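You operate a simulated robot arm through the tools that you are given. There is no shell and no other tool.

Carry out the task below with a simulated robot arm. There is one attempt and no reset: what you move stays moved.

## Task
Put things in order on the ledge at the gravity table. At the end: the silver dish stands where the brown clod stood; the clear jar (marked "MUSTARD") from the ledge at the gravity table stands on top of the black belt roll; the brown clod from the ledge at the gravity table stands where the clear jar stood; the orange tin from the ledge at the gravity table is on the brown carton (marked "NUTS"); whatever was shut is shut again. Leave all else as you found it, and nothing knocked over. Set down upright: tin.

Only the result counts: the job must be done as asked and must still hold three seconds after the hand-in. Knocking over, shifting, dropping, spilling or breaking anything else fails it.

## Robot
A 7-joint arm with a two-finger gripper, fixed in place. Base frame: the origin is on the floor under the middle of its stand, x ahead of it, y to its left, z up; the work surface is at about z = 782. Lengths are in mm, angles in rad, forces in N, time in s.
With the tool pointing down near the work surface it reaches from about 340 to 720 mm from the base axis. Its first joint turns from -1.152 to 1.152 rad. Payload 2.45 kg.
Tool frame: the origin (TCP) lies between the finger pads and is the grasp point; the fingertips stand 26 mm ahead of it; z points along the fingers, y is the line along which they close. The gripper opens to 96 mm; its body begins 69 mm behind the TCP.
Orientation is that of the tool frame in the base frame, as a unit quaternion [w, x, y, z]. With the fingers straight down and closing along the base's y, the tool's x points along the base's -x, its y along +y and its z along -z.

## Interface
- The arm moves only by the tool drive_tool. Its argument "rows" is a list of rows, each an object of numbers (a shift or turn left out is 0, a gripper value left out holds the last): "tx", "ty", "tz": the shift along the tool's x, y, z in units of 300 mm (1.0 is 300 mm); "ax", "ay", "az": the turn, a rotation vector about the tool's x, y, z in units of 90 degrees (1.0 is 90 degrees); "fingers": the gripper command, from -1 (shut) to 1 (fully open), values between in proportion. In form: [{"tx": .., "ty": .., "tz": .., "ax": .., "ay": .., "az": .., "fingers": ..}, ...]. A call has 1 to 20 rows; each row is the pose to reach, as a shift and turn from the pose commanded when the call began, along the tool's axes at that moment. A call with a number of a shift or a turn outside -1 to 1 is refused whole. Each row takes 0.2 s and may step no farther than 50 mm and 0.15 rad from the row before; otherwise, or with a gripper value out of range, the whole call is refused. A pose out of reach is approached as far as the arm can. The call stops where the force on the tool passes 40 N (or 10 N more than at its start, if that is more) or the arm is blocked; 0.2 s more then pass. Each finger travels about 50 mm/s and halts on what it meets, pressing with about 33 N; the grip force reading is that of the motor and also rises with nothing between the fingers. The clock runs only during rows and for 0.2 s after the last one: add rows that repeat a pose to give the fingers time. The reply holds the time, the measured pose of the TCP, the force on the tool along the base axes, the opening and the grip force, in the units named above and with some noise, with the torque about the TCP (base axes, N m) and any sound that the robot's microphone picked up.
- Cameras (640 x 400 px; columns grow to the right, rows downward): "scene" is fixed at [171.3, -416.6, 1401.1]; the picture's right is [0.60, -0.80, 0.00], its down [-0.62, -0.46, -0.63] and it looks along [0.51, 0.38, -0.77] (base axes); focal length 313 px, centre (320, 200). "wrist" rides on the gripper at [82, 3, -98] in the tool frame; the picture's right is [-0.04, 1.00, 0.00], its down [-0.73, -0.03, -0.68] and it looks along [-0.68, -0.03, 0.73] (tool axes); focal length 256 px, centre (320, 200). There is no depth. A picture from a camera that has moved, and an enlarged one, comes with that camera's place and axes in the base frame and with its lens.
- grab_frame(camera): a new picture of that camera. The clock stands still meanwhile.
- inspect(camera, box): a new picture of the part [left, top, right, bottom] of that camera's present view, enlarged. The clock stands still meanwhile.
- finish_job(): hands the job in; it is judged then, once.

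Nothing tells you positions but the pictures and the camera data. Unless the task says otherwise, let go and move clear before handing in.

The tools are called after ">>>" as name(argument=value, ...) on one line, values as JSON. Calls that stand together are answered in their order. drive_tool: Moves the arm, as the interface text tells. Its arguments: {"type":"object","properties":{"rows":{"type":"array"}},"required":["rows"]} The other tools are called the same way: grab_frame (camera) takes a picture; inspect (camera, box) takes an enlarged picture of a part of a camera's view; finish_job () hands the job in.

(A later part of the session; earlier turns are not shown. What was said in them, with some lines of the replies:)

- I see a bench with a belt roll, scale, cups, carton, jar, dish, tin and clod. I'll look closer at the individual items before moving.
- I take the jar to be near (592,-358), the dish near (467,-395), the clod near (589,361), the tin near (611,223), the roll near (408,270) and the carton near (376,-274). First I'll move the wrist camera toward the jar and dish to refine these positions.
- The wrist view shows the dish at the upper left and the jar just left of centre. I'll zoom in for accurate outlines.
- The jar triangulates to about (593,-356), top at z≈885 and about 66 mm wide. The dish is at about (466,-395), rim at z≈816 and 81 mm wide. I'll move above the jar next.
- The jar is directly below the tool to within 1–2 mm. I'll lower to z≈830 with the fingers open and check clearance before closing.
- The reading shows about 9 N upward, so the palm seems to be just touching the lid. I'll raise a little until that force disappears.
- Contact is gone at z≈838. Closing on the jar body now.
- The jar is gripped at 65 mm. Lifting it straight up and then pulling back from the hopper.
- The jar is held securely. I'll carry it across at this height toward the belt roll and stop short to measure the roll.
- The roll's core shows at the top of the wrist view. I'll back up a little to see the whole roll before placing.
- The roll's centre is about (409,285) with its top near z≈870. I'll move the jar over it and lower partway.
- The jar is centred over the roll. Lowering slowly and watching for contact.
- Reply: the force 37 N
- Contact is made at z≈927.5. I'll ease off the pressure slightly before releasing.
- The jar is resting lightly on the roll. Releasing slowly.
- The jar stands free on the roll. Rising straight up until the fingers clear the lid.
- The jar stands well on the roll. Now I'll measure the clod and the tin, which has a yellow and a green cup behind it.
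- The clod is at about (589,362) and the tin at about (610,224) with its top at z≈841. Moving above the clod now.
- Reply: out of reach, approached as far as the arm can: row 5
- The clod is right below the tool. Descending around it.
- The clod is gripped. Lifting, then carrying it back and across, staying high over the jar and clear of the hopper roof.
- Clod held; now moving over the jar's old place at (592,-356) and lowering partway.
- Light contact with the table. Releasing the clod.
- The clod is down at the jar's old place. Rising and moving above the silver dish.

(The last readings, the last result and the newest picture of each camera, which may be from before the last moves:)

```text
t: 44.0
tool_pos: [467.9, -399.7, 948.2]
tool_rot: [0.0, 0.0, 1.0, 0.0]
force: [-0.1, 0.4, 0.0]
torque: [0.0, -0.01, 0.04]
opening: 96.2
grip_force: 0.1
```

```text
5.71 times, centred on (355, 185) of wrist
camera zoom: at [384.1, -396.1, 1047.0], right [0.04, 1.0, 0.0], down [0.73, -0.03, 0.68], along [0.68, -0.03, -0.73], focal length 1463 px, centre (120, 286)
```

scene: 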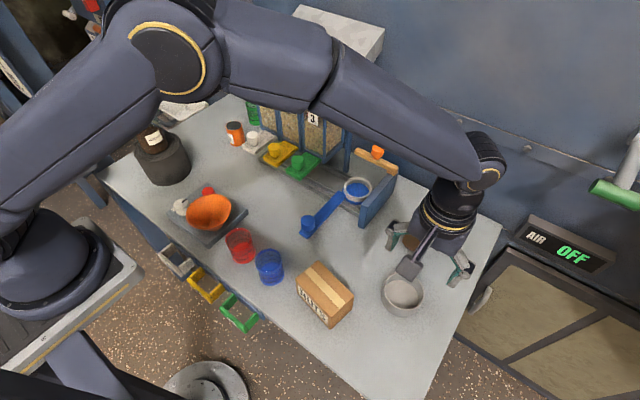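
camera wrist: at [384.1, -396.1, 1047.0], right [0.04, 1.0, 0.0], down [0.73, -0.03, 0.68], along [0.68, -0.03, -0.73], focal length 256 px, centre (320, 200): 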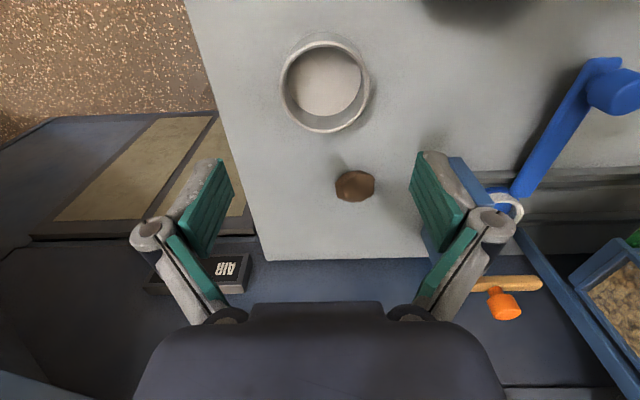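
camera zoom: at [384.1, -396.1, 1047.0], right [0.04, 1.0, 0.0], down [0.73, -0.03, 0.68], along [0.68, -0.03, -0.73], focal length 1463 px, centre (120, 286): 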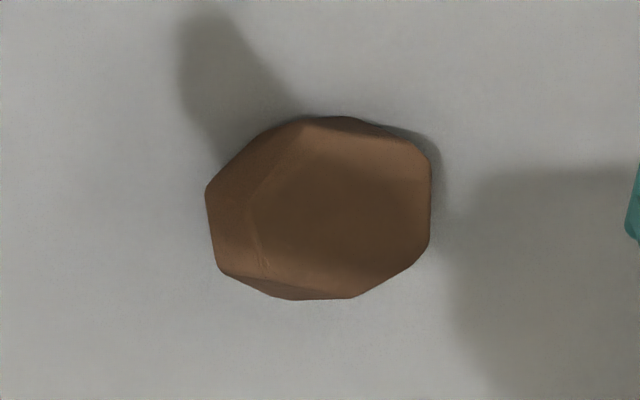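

The dish centre is at about (465.5,-395.5), roughly 80 mm wide. I'll centre on it and stop with the fingertips just above the rim to check clearance.

>>> drive_tool(rows=[{"tx": 0.007, "ty": 0.013, "tz": 0.1}, {"tx": 0.007, "ty": 0.013, "tz": 0.2}, {"tx": 0.007, "ty": 0.013, "tz": 0.29}, {"tx": 0.007, "ty": 0.013, "tz": 0.31}, {"tx": 0.007, "ty": 0.013, "tz": 0.31}])

>>> grab_frame(camera="wrist")

>>> inspect(camera="scene", box=[350, 200, 490, 340])

```text
t: 45.2
tool_pos: [464.2, -394.0, 856.9]
tool_rot: [0.0, 0.0, 1.0, 0.0]
force: [-0.7, 0.1, 0.2]
torque: [0.02, -0.01, 0.02]
opening: 96.0
grip_force: 0.1
```

```text
taken
camera wrist: at [381.4, -392.5, 955.3], right [0.04, 1.0, 0.0], down [0.73, -0.03, 0.68], along [0.68, -0.03, -0.73], focal length 256 px, centre (320, 200)
```

wrist: 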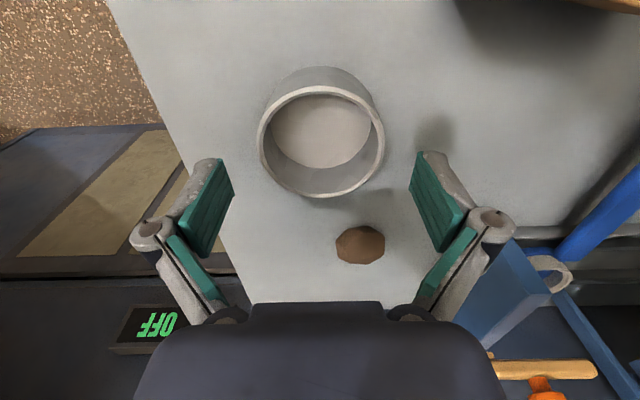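

```text
2.86 times, centred on (420, 270) of scene
camera zoom: at [171.3, -416.6, 1401.1], right [0.6, -0.8, 0.0], down [-0.62, -0.46, -0.63], along [0.51, 0.38, -0.77], focal length 895 px, centre (34, 0)
```

zoom: 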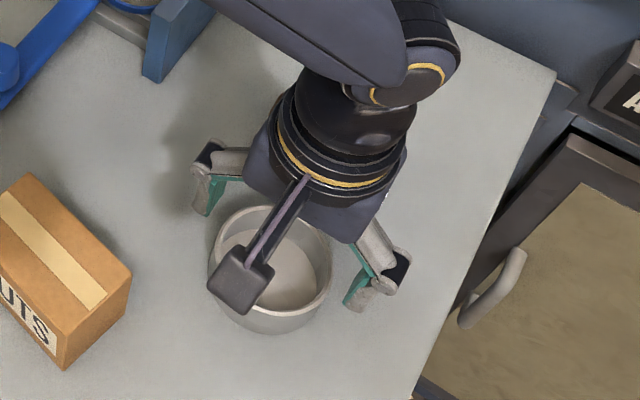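

The dish is centred between the fingers with about 8 mm clearance each side. Descending around it and then closing gently.

>>> drive_tool(rows=[{"tz": 0.04}, {"tz": 0.08}, {"tz": 0.12}, {"tz": 0.143}, {"tz": 0.143}])

>>> grab_frame(camera="wrist")

```text
t: 46.4
tool_pos: [465.4, -392.1, 814.1]
tool_rot: [0.0, 0.0, 1.0, -0.001]
force: [-0.5, -0.5, -0.1]
torque: [0.03, -0.03, 0.0]
opening: 96.0
grip_force: 0.1
```

```text
taken
camera wrist: at [381.8, -389.5, 913.5], right [0.04, 1.0, 0.0], down [0.73, -0.03, 0.68], along [0.68, -0.03, -0.73], focal length 256 px, centre (320, 200)
```

wrist: 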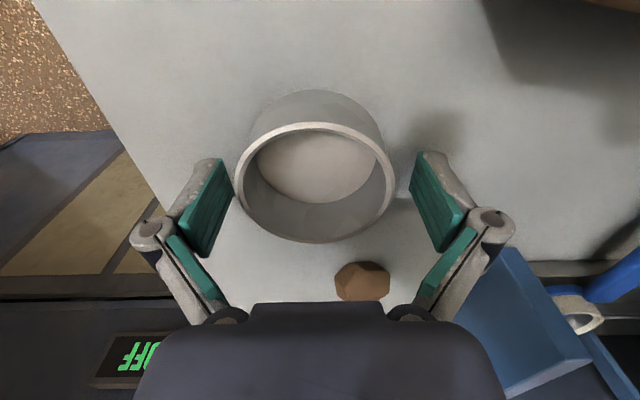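

>>> drive_tool(rows=[{"ty": -0.01}, {"ty": -0.01}, {"ty": -0.01, "fingers": 0.7}, {"ty": -0.01, "fingers": 0.5}, {"ty": -0.01, "fingers": 0.5}])

>>> grab_frame(camera="wrist")

```text
t: 47.6
tool_pos: [465.6, -395.9, 815.1]
tool_rot: [0.0, -0.001, 1.0, 0.0]
force: [-1.6, 0.6, 3.4]
torque: [0.04, 0.04, 0.04]
opening: 77.8
grip_force: 32.5
```

```text
taken
camera wrist: at [382.0, -393.2, 913.7], right [0.04, 1.0, 0.0], down [0.73, -0.03, 0.68], along [0.68, -0.03, -0.73], focal length 256 px, centre (320, 200)
```

wrist: 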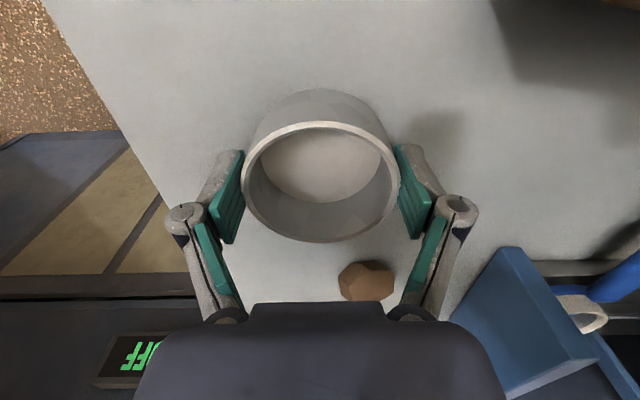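

The dish is gripped at 78 mm. Lifting it and carrying it across on a path clear of the hopper and jar.

>>> drive_tool(rows=[{"tz": -0.04, "fingers": 0.3}, {"tz": -0.14}, {"tz": -0.27}, {"tz": -0.41}, {"tz": -0.55}, {"tz": -0.69}, {"tz": -0.76, "tx": 0.05}, {"tz": -0.76, "tx": 0.05}])

>>> grab_frame(camera="wrist")

```text
t: 49.4
tool_pos: [449.0, -393.6, 1041.1]
tool_rot: [0.001, 0.0, 1.0, 0.0]
force: [-0.6, -0.6, -0.6]
torque: [0.03, 0.04, 0.0]
opening: 77.6
grip_force: 32.7
```

```text
taken
camera wrist: at [366.0, -391.7, 1139.7], right [0.04, 1.0, 0.0], down [0.73, -0.03, 0.68], along [0.68, -0.03, -0.73], focal length 256 px, centre (320, 200)
```

wrist: 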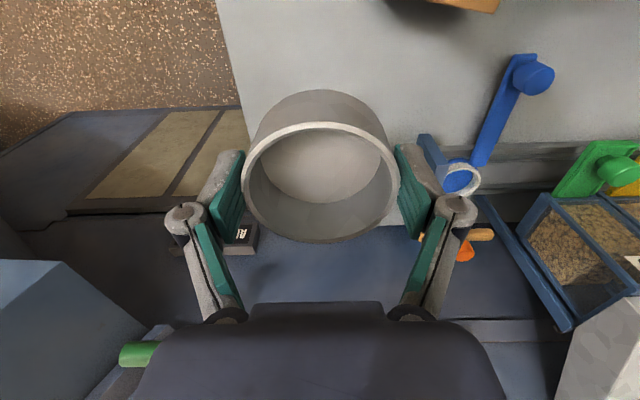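

>>> drive_tool(rows=[{"ty": 0.06}, {"ty": 0.17}, {"ty": 0.29}, {"ty": 0.41}, {"ty": 0.53}, {"ty": 0.65}, {"ty": 0.77}, {"ty": 0.89}, {"ty": 1.0}, {"ty": 1.0}])

>>> drive_tool(rows=[{"ty": 0.06}, {"ty": 0.17}, {"ty": 0.29}, {"ty": 0.41}, {"tx": -0.02, "ty": 0.53}, {"tx": -0.06, "ty": 0.65}, {"tx": -0.12, "ty": 0.75}, {"tx": -0.18, "ty": 0.85}, {"tx": -0.24, "ty": 0.96}, {"tx": -0.24, "ty": 0.96}])

>>> grab_frame(camera="wrist")

>>> grab_frame(camera="scene")

```text
t: 51.6
tool_pos: [451.5, -94.9, 1041.9]
tool_rot: [0.0, -0.001, 1.0, 0.001]
force: [0.3, 0.3, -1.0]
torque: [-0.02, 0.0, 0.0]
opening: 77.2
grip_force: 33.2
```

```text
t: 53.8
tool_pos: [520.3, 191.4, 1043.9]
tool_rot: [0.0, 0.0, 1.0, 0.0]
force: [0.0, 0.3, -0.1]
torque: [-0.02, 0.02, 0.01]
opening: 77.1
grip_force: 33.2
```

```text
taken
camera wrist: at [437.3, 195.1, 1141.8], right [0.04, 1.0, 0.0], down [0.73, -0.03, 0.68], along [0.68, -0.03, -0.73], focal length 256 px, centre (320, 200)
```

wrist: 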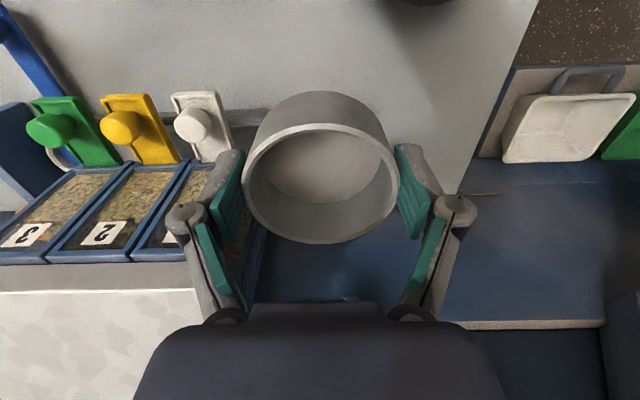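

```text
taken
```

scene: 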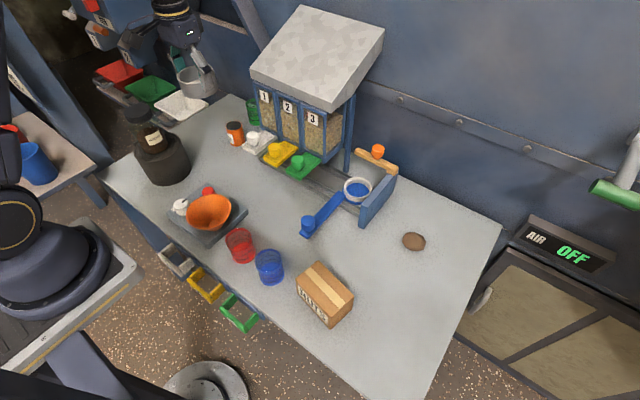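

Next I'll bring the dish over the clod's old place (588,363) and lower partway.

>>> drive_tool(rows=[{"tx": -0.04, "ty": 0.1, "tz": 0.03}, {"tx": -0.08, "ty": 0.22, "tz": 0.06}, {"tx": -0.13, "ty": 0.36, "tz": 0.1}, {"tx": -0.18, "ty": 0.47, "tz": 0.17}, {"tx": -0.225, "ty": 0.573, "tz": 0.25}, {"tx": -0.225, "ty": 0.573, "tz": 0.37}, {"tx": -0.225, "ty": 0.573, "tz": 0.49}, {"tx": -0.225, "ty": 0.573, "tz": 0.6}, {"tx": -0.225, "ty": 0.573, "tz": 0.68}, {"tx": -0.225, "ty": 0.573, "tz": 0.68}])

>>> grab_frame(camera="wrist")

>>> inspect(camera="scene", box=[100, 70, 280, 200])

```text
t: 56.0
tool_pos: [588.3, 364.9, 838.5]
tool_rot: [-0.001, 0.0, 1.0, 0.001]
force: [-0.3, -0.2, -0.9]
torque: [0.0, 0.03, 0.02]
opening: 77.0
grip_force: 32.9
```

```text
taken
camera wrist: at [505.3, 368.4, 937.0], right [0.04, 1.0, 0.0], down [0.73, -0.03, 0.68], along [0.68, -0.03, -0.73], focal length 256 px, centre (320, 200)
```

wrist: 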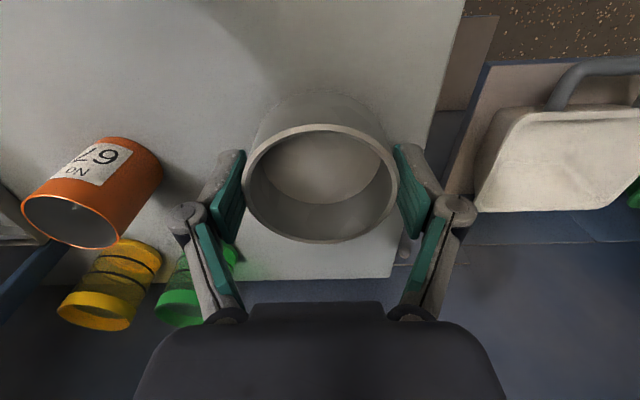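

```text
3.08 times, centred on (190, 135) of scene
camera zoom: at [171.3, -416.6, 1401.1], right [0.6, -0.8, 0.0], down [-0.62, -0.46, -0.63], along [0.51, 0.38, -0.77], focal length 964 px, centre (720, 400)
```

zoom: 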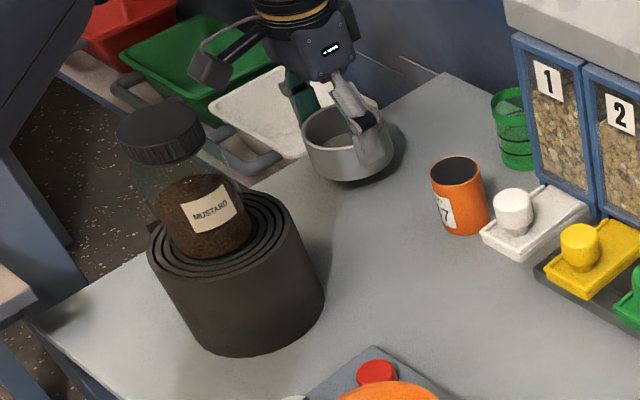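

>>> drive_tool(rows=[{"tz": 0.02}, {"tz": 0.04}, {"tz": 0.06}, {"tz": 0.065}, {"tz": 0.065}])

```text
t: 57.2
tool_pos: [589.8, 363.3, 820.9]
tool_rot: [0.0, 0.0, 1.0, 0.001]
force: [0.5, -0.3, -2.1]
torque: [0.03, 0.02, 0.0]
opening: 77.1
grip_force: 32.9
```

>>> drive_tool(rows=[{"tz": 0.005}, {"tz": 0.01}, {"tz": 0.012}, {"tz": 0.012}])

```text
t: 58.2
tool_pos: [590.2, 364.0, 816.4]
tool_rot: [0.0, 0.0, 1.0, 0.0]
force: [-0.4, -0.2, -0.6]
torque: [-0.01, 0.01, -0.01]
opening: 77.1
grip_force: 33.4
```

>>> drive_tool(rows=[{"tz": 0.003}, {"tz": 0.006}, {"tz": 0.006}])

```text
t: 59.0
tool_pos: [589.8, 363.3, 815.2]
tool_rot: [0.001, 0.0, 1.0, 0.001]
force: [3.1, 2.8, 11.2]
torque: [-0.22, 0.04, 0.12]
opening: 77.2
grip_force: 32.9
```

Contact with the table (about 11 N). Easing off slightly and releasing the dish.

>>> drive_tool(rows=[{"tz": -0.002}, {"tz": -0.002, "fingers": 0.65}, {"tz": -0.002, "fingers": 0.75}, {"tz": -0.002, "fingers": 0.9}, {"tz": -0.002, "fingers": 1.0}, {"tz": -0.002, "fingers": 1.0}])

>>> grab_frame(camera="wrist")

```text
t: 60.4
tool_pos: [591.1, 363.8, 815.7]
tool_rot: [0.001, 0.0, 1.0, -0.001]
force: [0.0, 0.9, -0.6]
torque: [-0.02, 0.0, -0.02]
opening: 96.1
grip_force: 0.1
```

```text
taken
camera wrist: at [506.6, 366.3, 913.6], right [0.04, 1.0, 0.0], down [0.73, -0.03, 0.68], along [0.68, -0.03, -0.73], focal length 256 px, centre (320, 200)
```

wrist: 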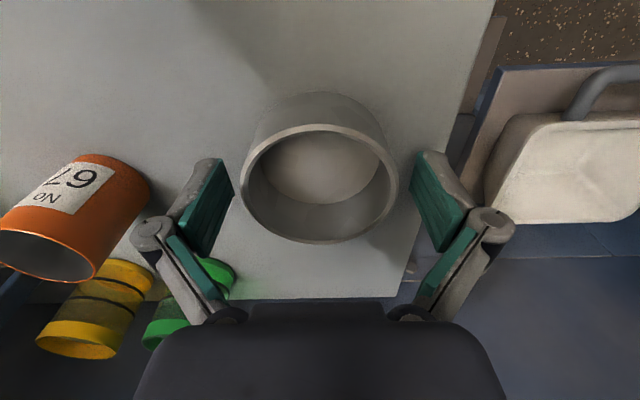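

The dish is down cleanly. Rising and moving above the orange tin.

>>> drive_tool(rows=[{"tz": -0.05}, {"tz": -0.16}, {"tz": -0.29}, {"tz": -0.42}, {"tz": -0.47}, {"tz": -0.47, "ty": -0.1}, {"tz": -0.47, "ty": -0.22, "tx": -0.01}, {"tz": -0.47, "ty": -0.34, "tx": -0.03}, {"tz": -0.47, "ty": -0.43, "tx": -0.05}, {"tz": -0.47, "ty": -0.465, "tx": -0.063}, {"tz": -0.47, "ty": -0.465, "tx": -0.063}])

>>> grab_frame(camera="wrist")

>>> grab_frame(camera="scene")

```text
t: 62.8
tool_pos: [608.0, 224.0, 956.3]
tool_rot: [0.0, 0.0, 1.0, 0.0]
force: [0.3, -0.5, -0.2]
torque: [-0.03, -0.02, -0.02]
opening: 95.9
grip_force: 0.1
```

```text
taken
camera wrist: at [524.9, 227.3, 1055.0], right [0.04, 1.0, 0.0], down [0.73, -0.03, 0.68], along [0.68, -0.03, -0.73], focal length 256 px, centre (320, 200)
```

wrist: 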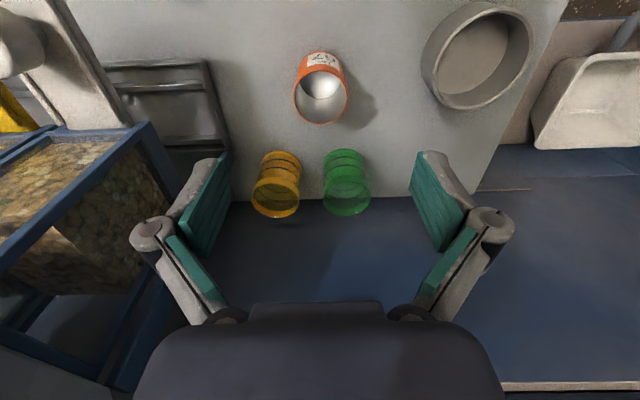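

```text
taken
```

scene: 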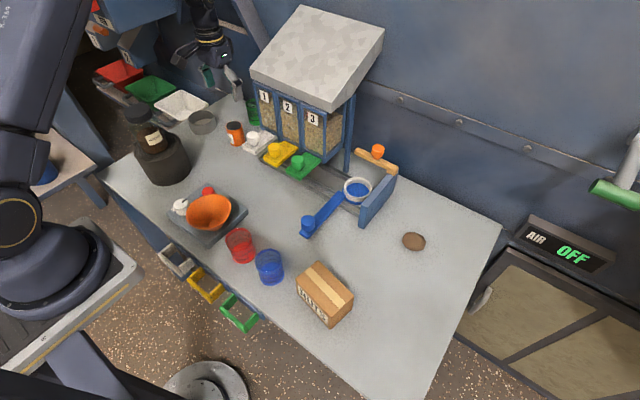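

>>> inspect(camera="wrist", box=[270, 40, 380, 140])

```text
4.00 times, centred on (325, 90) of wrist
camera zoom: at [524.9, 227.3, 1055.0], right [0.04, 1.0, 0.0], down [0.73, -0.03, 0.68], along [0.68, -0.03, -0.73], focal length 1024 px, centre (300, 640)
```

zoom: 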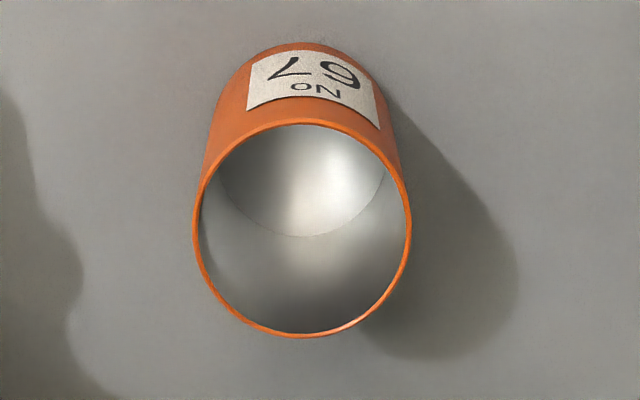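

The tin is exactly below the tool. Descending to grip it around mid-height.

>>> drive_tool(rows=[{"tz": 0.08}, {"tz": 0.17}, {"tz": 0.26}, {"tz": 0.34}, {"tz": 0.41}, {"tz": 0.447}, {"tz": 0.447}])

>>> grab_frame(camera="wrist")

```text
t: 64.4
tool_pos: [608.0, 223.5, 821.1]
tool_rot: [0.0, -0.001, 1.0, 0.0]
force: [0.0, 0.2, 0.5]
torque: [-0.02, -0.01, -0.01]
opening: 96.1
grip_force: 0.0
```

```text
taken
camera wrist: at [524.2, 226.5, 918.9], right [0.04, 1.0, 0.0], down [0.73, -0.03, 0.68], along [0.68, -0.03, -0.73], focal length 256 px, centre (320, 200)
```

wrist: 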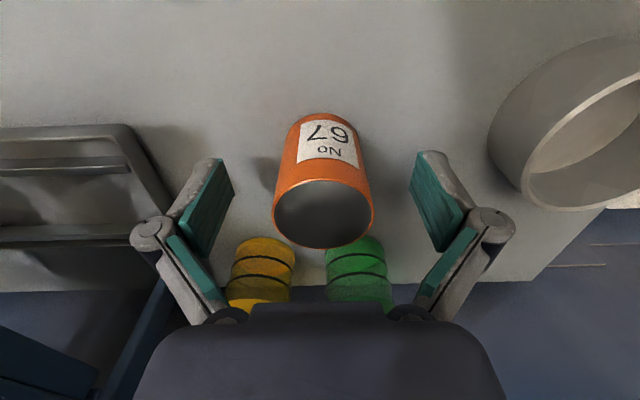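

>>> drive_tool(rows=[{"fingers": 0.5}, {"fingers": 0.1}, {"fingers": -0.3}, {"fingers": -0.3}, {"fingers": -0.3}, {"fingers": -0.3}])

>>> grab_frame(camera="wrist")

>>> inspect(camera="scene", box=[280, 240, 380, 340])

```text
t: 65.8
tool_pos: [607.1, 224.6, 820.5]
tool_rot: [0.0, 0.0, 1.0, 0.0]
force: [-1.0, 0.2, 2.0]
torque: [0.05, 0.01, 0.03]
opening: 43.8
grip_force: 33.3
```

```text
taken
camera wrist: at [524.2, 226.5, 919.3], right [0.04, 1.0, 0.0], down [0.73, -0.03, 0.68], along [0.68, -0.03, -0.73], focal length 256 px, centre (320, 200)
```

wrist: 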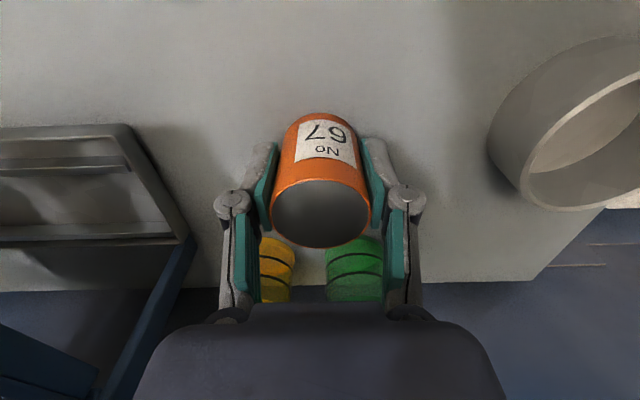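

```text
4.00 times, centred on (330, 290) of scene
camera zoom: at [171.2, -416.6, 1401.1], right [0.6, -0.8, 0.0], down [-0.62, -0.46, -0.63], along [0.51, 0.38, -0.77], focal length 1254 px, centre (280, -160)
```

zoom: 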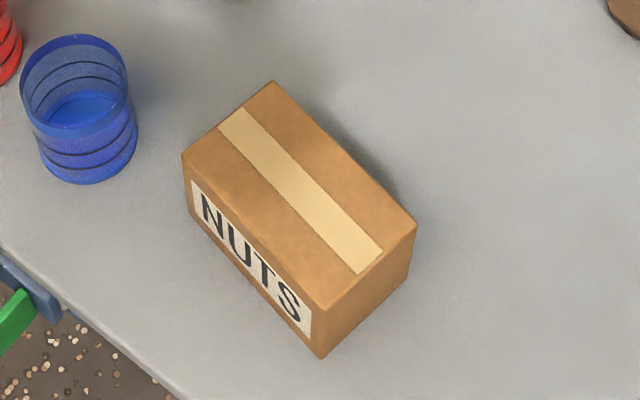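

The tin is gripped at 44 mm. The carton's top centre is about (371,-276) at z≈848. Lifting the tin and carrying it over, kept upright.

>>> drive_tool(rows=[{"tz": -0.05}, {"tz": -0.16}, {"tz": -0.29}, {"tz": -0.42}, {"tx": 0.08, "ty": -0.03, "tz": -0.5}, {"tx": 0.18, "ty": -0.08, "tz": -0.58}, {"tx": 0.29, "ty": -0.14, "tz": -0.66}, {"tx": 0.4, "ty": -0.22, "tz": -0.72}, {"tx": 0.48, "ty": -0.33, "tz": -0.74}, {"tx": 0.52, "ty": -0.46, "tz": -0.74}, {"tx": 0.52, "ty": -0.6, "tz": -0.74}, {"tx": 0.52, "ty": -0.74, "tz": -0.74}, {"tx": 0.52, "ty": -0.88, "tz": -0.74}, {"tx": 0.52, "ty": -1.0, "tz": -0.74}, {"tx": 0.52, "ty": -1.0, "tz": -0.74}])

>>> drive_tool(rows=[{"ty": -0.08}, {"ty": -0.2}, {"ty": -0.33}, {"ty": -0.46}, {"tx": 0.05, "ty": -0.57}, {"tx": 0.13, "ty": -0.64}, {"tx": 0.22, "ty": -0.667}, {"tx": 0.26, "ty": -0.667}, {"tx": 0.26, "ty": -0.667}])

>>> grab_frame(camera="wrist")

>>> grab_frame(camera="scene")

```text
t: 69.0
tool_pos: [452.9, -72.1, 1045.7]
tool_rot: [-0.001, 0.0, 1.0, 0.001]
force: [0.2, -0.3, 0.2]
torque: [-0.04, -0.01, 0.0]
opening: 44.0
grip_force: 33.2
```

```text
t: 71.0
tool_pos: [375.8, -275.4, 1044.3]
tool_rot: [0.001, 0.001, 1.0, 0.0]
force: [-0.2, -0.5, -0.2]
torque: [0.0, 0.03, 0.01]
opening: 43.7
grip_force: 33.2
```

```text
taken
camera wrist: at [291.7, -273.6, 1142.7], right [0.04, 1.0, 0.0], down [0.73, -0.03, 0.68], along [0.68, -0.03, -0.73], focal length 256 px, centre (320, 200)
```

wrist: 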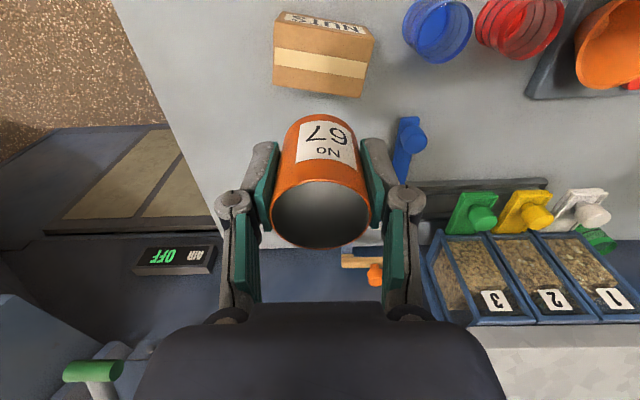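

```text
taken
```

scene: 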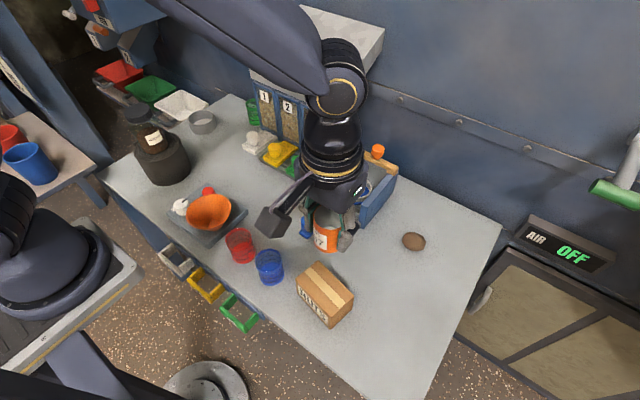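

>>> inspect(camera="wrist", box=[255, 0, 395, 115])

```text
3.48 times, centred on (325, 58) of wrist
camera zoom: at [291.7, -273.6, 1142.7], right [0.04, 1.0, 0.0], down [0.73, -0.03, 0.68], along [0.68, -0.03, -0.73], focal length 890 px, centre (303, 696)
```

zoom: 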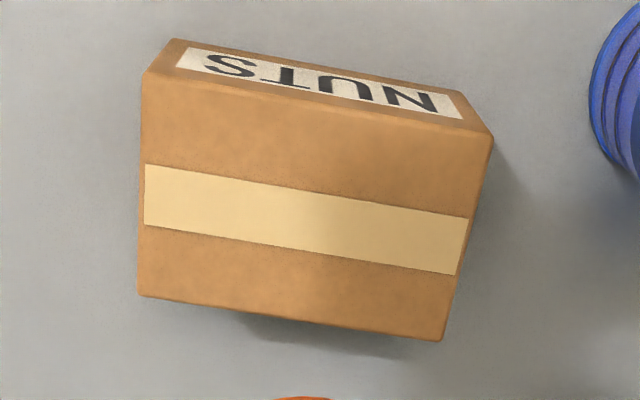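

The carton top centre is confirmed at (371,-276) with z≈848. Lowering the tin to just above it.

>>> drive_tool(rows=[{"tx": 0.014, "tz": 0.08}, {"tx": 0.014, "tz": 0.18}, {"tx": 0.014, "tz": 0.28}, {"tx": 0.014, "tz": 0.37}, {"tx": 0.014, "tz": 0.44}, {"tx": 0.014, "tz": 0.463}, {"tx": 0.014, "tz": 0.463}])

>>> grab_frame(camera="wrist")

>>> inspect(camera="scene", box=[270, 210, 390, 330])

```text
t: 72.6
tool_pos: [372.3, -276.4, 907.2]
tool_rot: [0.0, 0.0, 1.0, 0.001]
force: [0.4, -0.6, -1.0]
torque: [0.0, 0.01, 0.01]
opening: 43.7
grip_force: 32.7
```

```text
taken
camera wrist: at [288.4, -273.9, 1005.6], right [0.04, 1.0, 0.0], down [0.73, -0.03, 0.68], along [0.68, -0.03, -0.73], focal length 256 px, centre (320, 200)
```

wrist: 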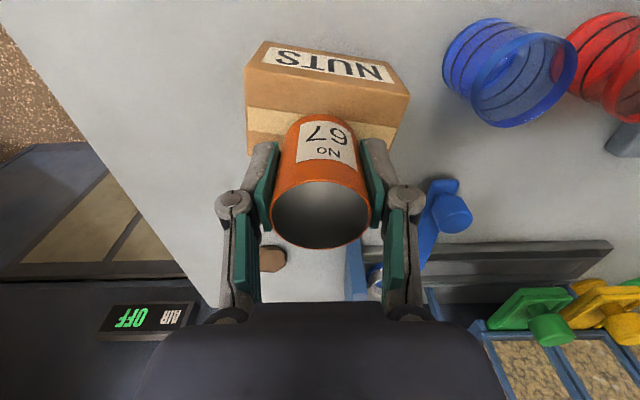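

```text
3.33 times, centred on (330, 270) of scene
camera zoom: at [171.3, -416.6, 1401.1], right [0.6, -0.8, 0.0], down [-0.62, -0.46, -0.63], along [0.51, 0.38, -0.77], focal length 1045 px, centre (287, -33)
```

zoom: 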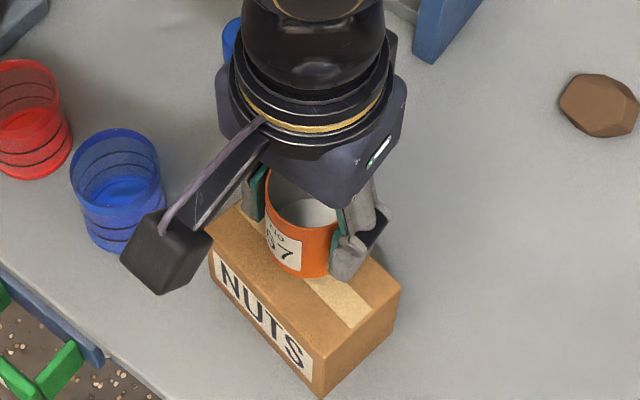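

>>> drive_tool(rows=[{"tx": 0.003, "tz": 0.02}, {"tx": 0.003, "tz": 0.04}, {"tx": 0.003, "tz": 0.05}, {"tx": 0.003, "tz": 0.05}])

>>> drive_tool(rows=[{"tz": 0.005}, {"tz": 0.007}, {"tz": 0.007}])

>>> inspect(camera="scene", box=[290, 230, 370, 330])

```text
t: 73.6
tool_pos: [369.4, -275.3, 890.5]
tool_rot: [0.0, 0.0, 1.0, 0.0]
force: [-0.3, 0.7, -0.3]
torque: [0.02, -0.02, 0.0]
opening: 43.8
grip_force: 33.4
```

```text
t: 74.4
tool_pos: [369.2, -276.7, 889.5]
tool_rot: [0.001, 0.0, 1.0, -0.001]
force: [-1.0, 2.8, 20.3]
torque: [0.1, -0.07, 0.1]
opening: 43.7
grip_force: 33.1
```

```text
4.00 times, centred on (330, 280) of scene
camera zoom: at [171.0, -416.4, 1401.3], right [0.6, -0.8, 0.0], down [-0.62, -0.46, -0.63], along [0.51, 0.38, -0.77], focal length 1254 px, centre (280, -120)
```

zoom: 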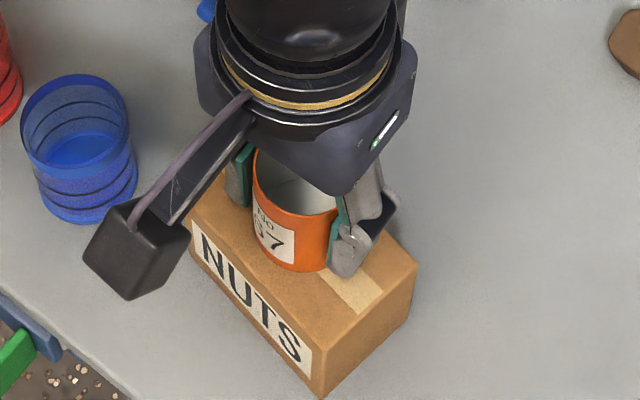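

Contact with the carton at 20 N. Easing off a touch, then opening slowly.

>>> drive_tool(rows=[{"tz": -0.004}, {"tz": -0.004}])

```text
t: 75.0
tool_pos: [369.5, -276.7, 889.0]
tool_rot: [0.0, 0.0, 1.0, -0.001]
force: [2.1, -1.3, 7.0]
torque: [-0.09, -0.11, -0.01]
opening: 43.5
grip_force: 33.0
```

>>> drive_tool(rows=[{"tz": -0.002}, {"tz": -0.002, "fingers": -0.05}, {"tz": -0.002, "fingers": 0.05}, {"tz": -0.002, "fingers": 0.2}, {"tz": -0.002, "fingers": 0.4}, {"tz": -0.002, "fingers": 0.4}])

>>> grab_frame(camera="wrist")

>>> inspect(camera="scene", box=[290, 230, 370, 330])

```text
t: 76.4
tool_pos: [368.8, -276.1, 890.2]
tool_rot: [0.0, 0.0, 1.0, 0.001]
force: [-0.6, 0.6, -0.4]
torque: [0.01, 0.02, 0.0]
opening: 67.0
grip_force: 0.1
```

```text
taken
camera wrist: at [285.5, -273.6, 988.7], right [0.04, 1.0, 0.0], down [0.73, -0.03, 0.68], along [0.68, -0.03, -0.73], focal length 256 px, centre (320, 200)
```

wrist: 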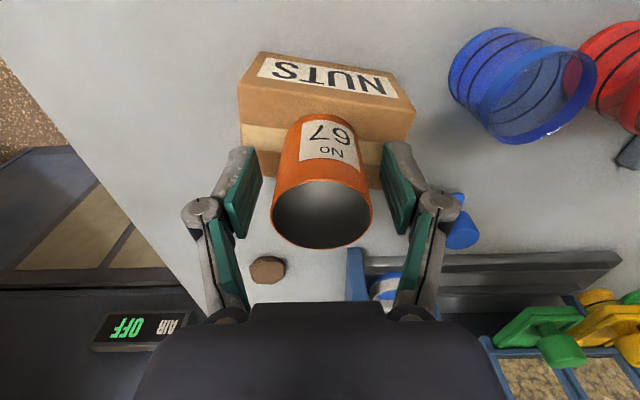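

```text
4.00 times, centred on (330, 280) of scene
camera zoom: at [171.3, -416.6, 1401.1], right [0.6, -0.8, 0.0], down [-0.62, -0.46, -0.63], along [0.51, 0.38, -0.77], focal length 1254 px, centre (280, -120)
```

zoom: 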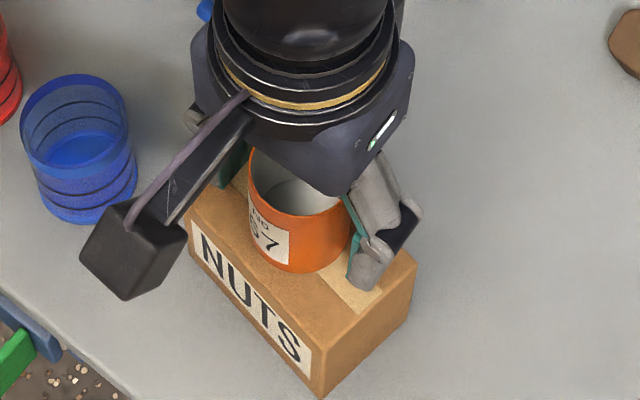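

The tin stands upright on the carton. Rising straight up to clear it.

>>> drive_tool(rows=[{"tz": -0.05}, {"tz": -0.14}, {"tz": -0.26}, {"tz": -0.38}, {"tz": -0.5}, {"tz": -0.58}, {"tz": -0.58}])

>>> drive_tool(rows=[{"tx": -0.08, "ty": 0.1}, {"tx": -0.16, "ty": 0.22}, {"tx": -0.24, "ty": 0.34}, {"tx": -0.3, "ty": 0.46}, {"tx": -0.34, "ty": 0.6}, {"tx": -0.34, "ty": 0.74}, {"tx": -0.34, "ty": 0.85}, {"tx": -0.34, "ty": 0.85}])

>>> grab_frame(camera="scene")

>>> grab_frame(camera="wrist")

>>> inspect(camera="scene", box=[270, 200, 450, 340])

>>> inspect(camera="scene", box=[100, 70, 280, 200])

```text
t: 78.0
tool_pos: [369.5, -275.4, 1064.1]
tool_rot: [0.0, 0.0, 1.0, 0.0]
force: [0.4, 0.1, -0.2]
torque: [0.03, 0.02, -0.01]
opening: 67.1
grip_force: 0.1
```

```text
t: 79.8
tool_pos: [472.6, -18.0, 1064.2]
tool_rot: [0.001, 0.0, 1.0, 0.0]
force: [0.0, 1.2, -0.3]
torque: [0.0, 0.0, 0.02]
opening: 67.3
grip_force: 0.0
```

```text
taken
```

scene: 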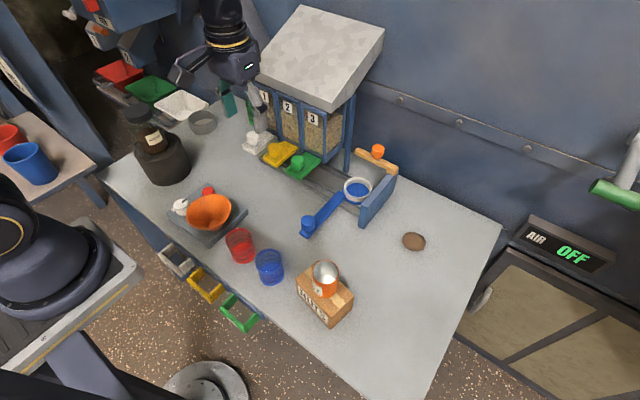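

```text
taken
camera wrist: at [388.9, -15.1, 1162.2], right [0.04, 1.0, 0.0], down [0.73, -0.03, 0.68], along [0.68, -0.03, -0.73], focal length 256 px, centre (320, 200)
```

wrist: 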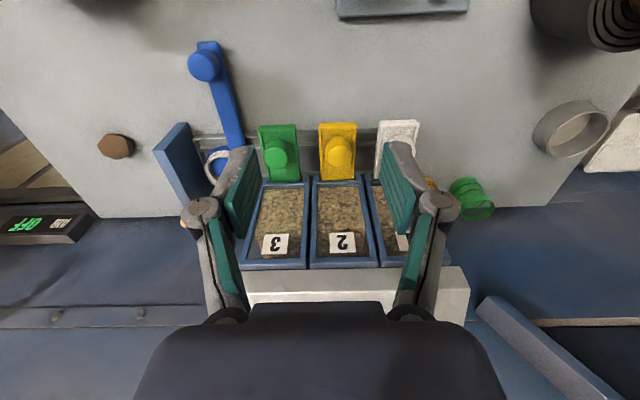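

```text
2.86 times, centred on (360, 270) of scene
camera zoom: at [171.3, -416.6, 1401.1], right [0.6, -0.8, 0.0], down [-0.62, -0.46, -0.63], along [0.51, 0.38, -0.77], focal length 895 px, centre (206, 0)
```

zoom: 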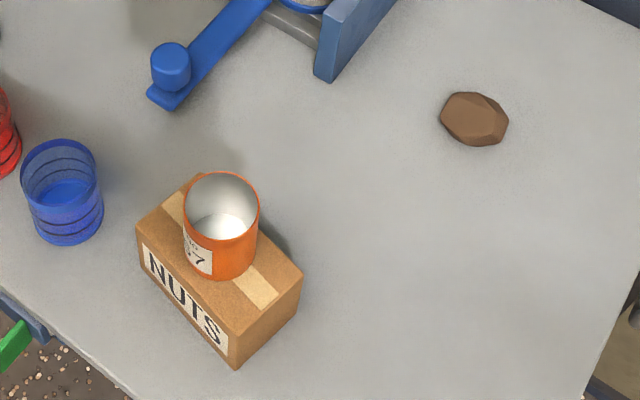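

```text
3.08 times, centred on (190, 135) of scene
camera zoom: at [171.3, -416.6, 1401.1], right [0.6, -0.8, 0.0], down [-0.62, -0.46, -0.63], along [0.51, 0.38, -0.77], focal length 964 px, centre (720, 400)
```

zoom: 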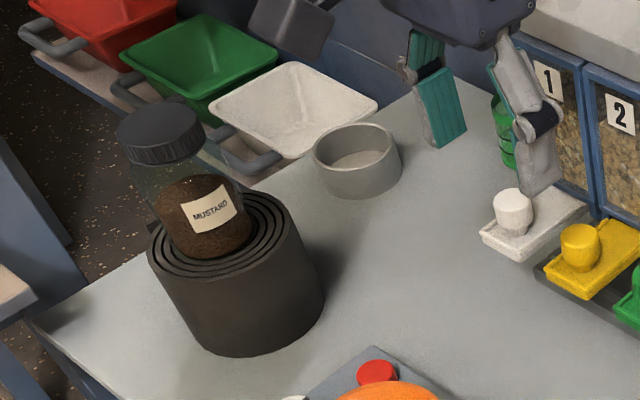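

Everything is where it should be: the jar is on the roll, the clod at the jar's old place, the dish at the clod's old place and the tin upright on the carton. Nothing else has moved and no drawer was opened, so I'm handing in.

>>> finish_job()

```text
The job is handed in.
```

I finished the rearrangement and handed it in. In the last camera views before hand-in, all four objects were standing where you asked:

- **Jar:** the clear "MUSTARD" jar stands near the middle of the black belt roll.
- **Clod:** the brown clod is at the jar's old place. By the pictures it sits within about 6 mm of where the jar stood.
- **Dish:** the silver dish is at the clod's old place. The wrist camera puts it within a few millimetres; the scene camera suggested up to about 10 mm off in x.
- **Tin:** the orange tin stands upright near the middle of the "NUTS" carton.

I opened nothing, so nothing needed shutting. I saw nothing else moved, knocked over or spilled. The gripper is empty and clear of the table objects. The hand-in reply did not say whether the job passed.
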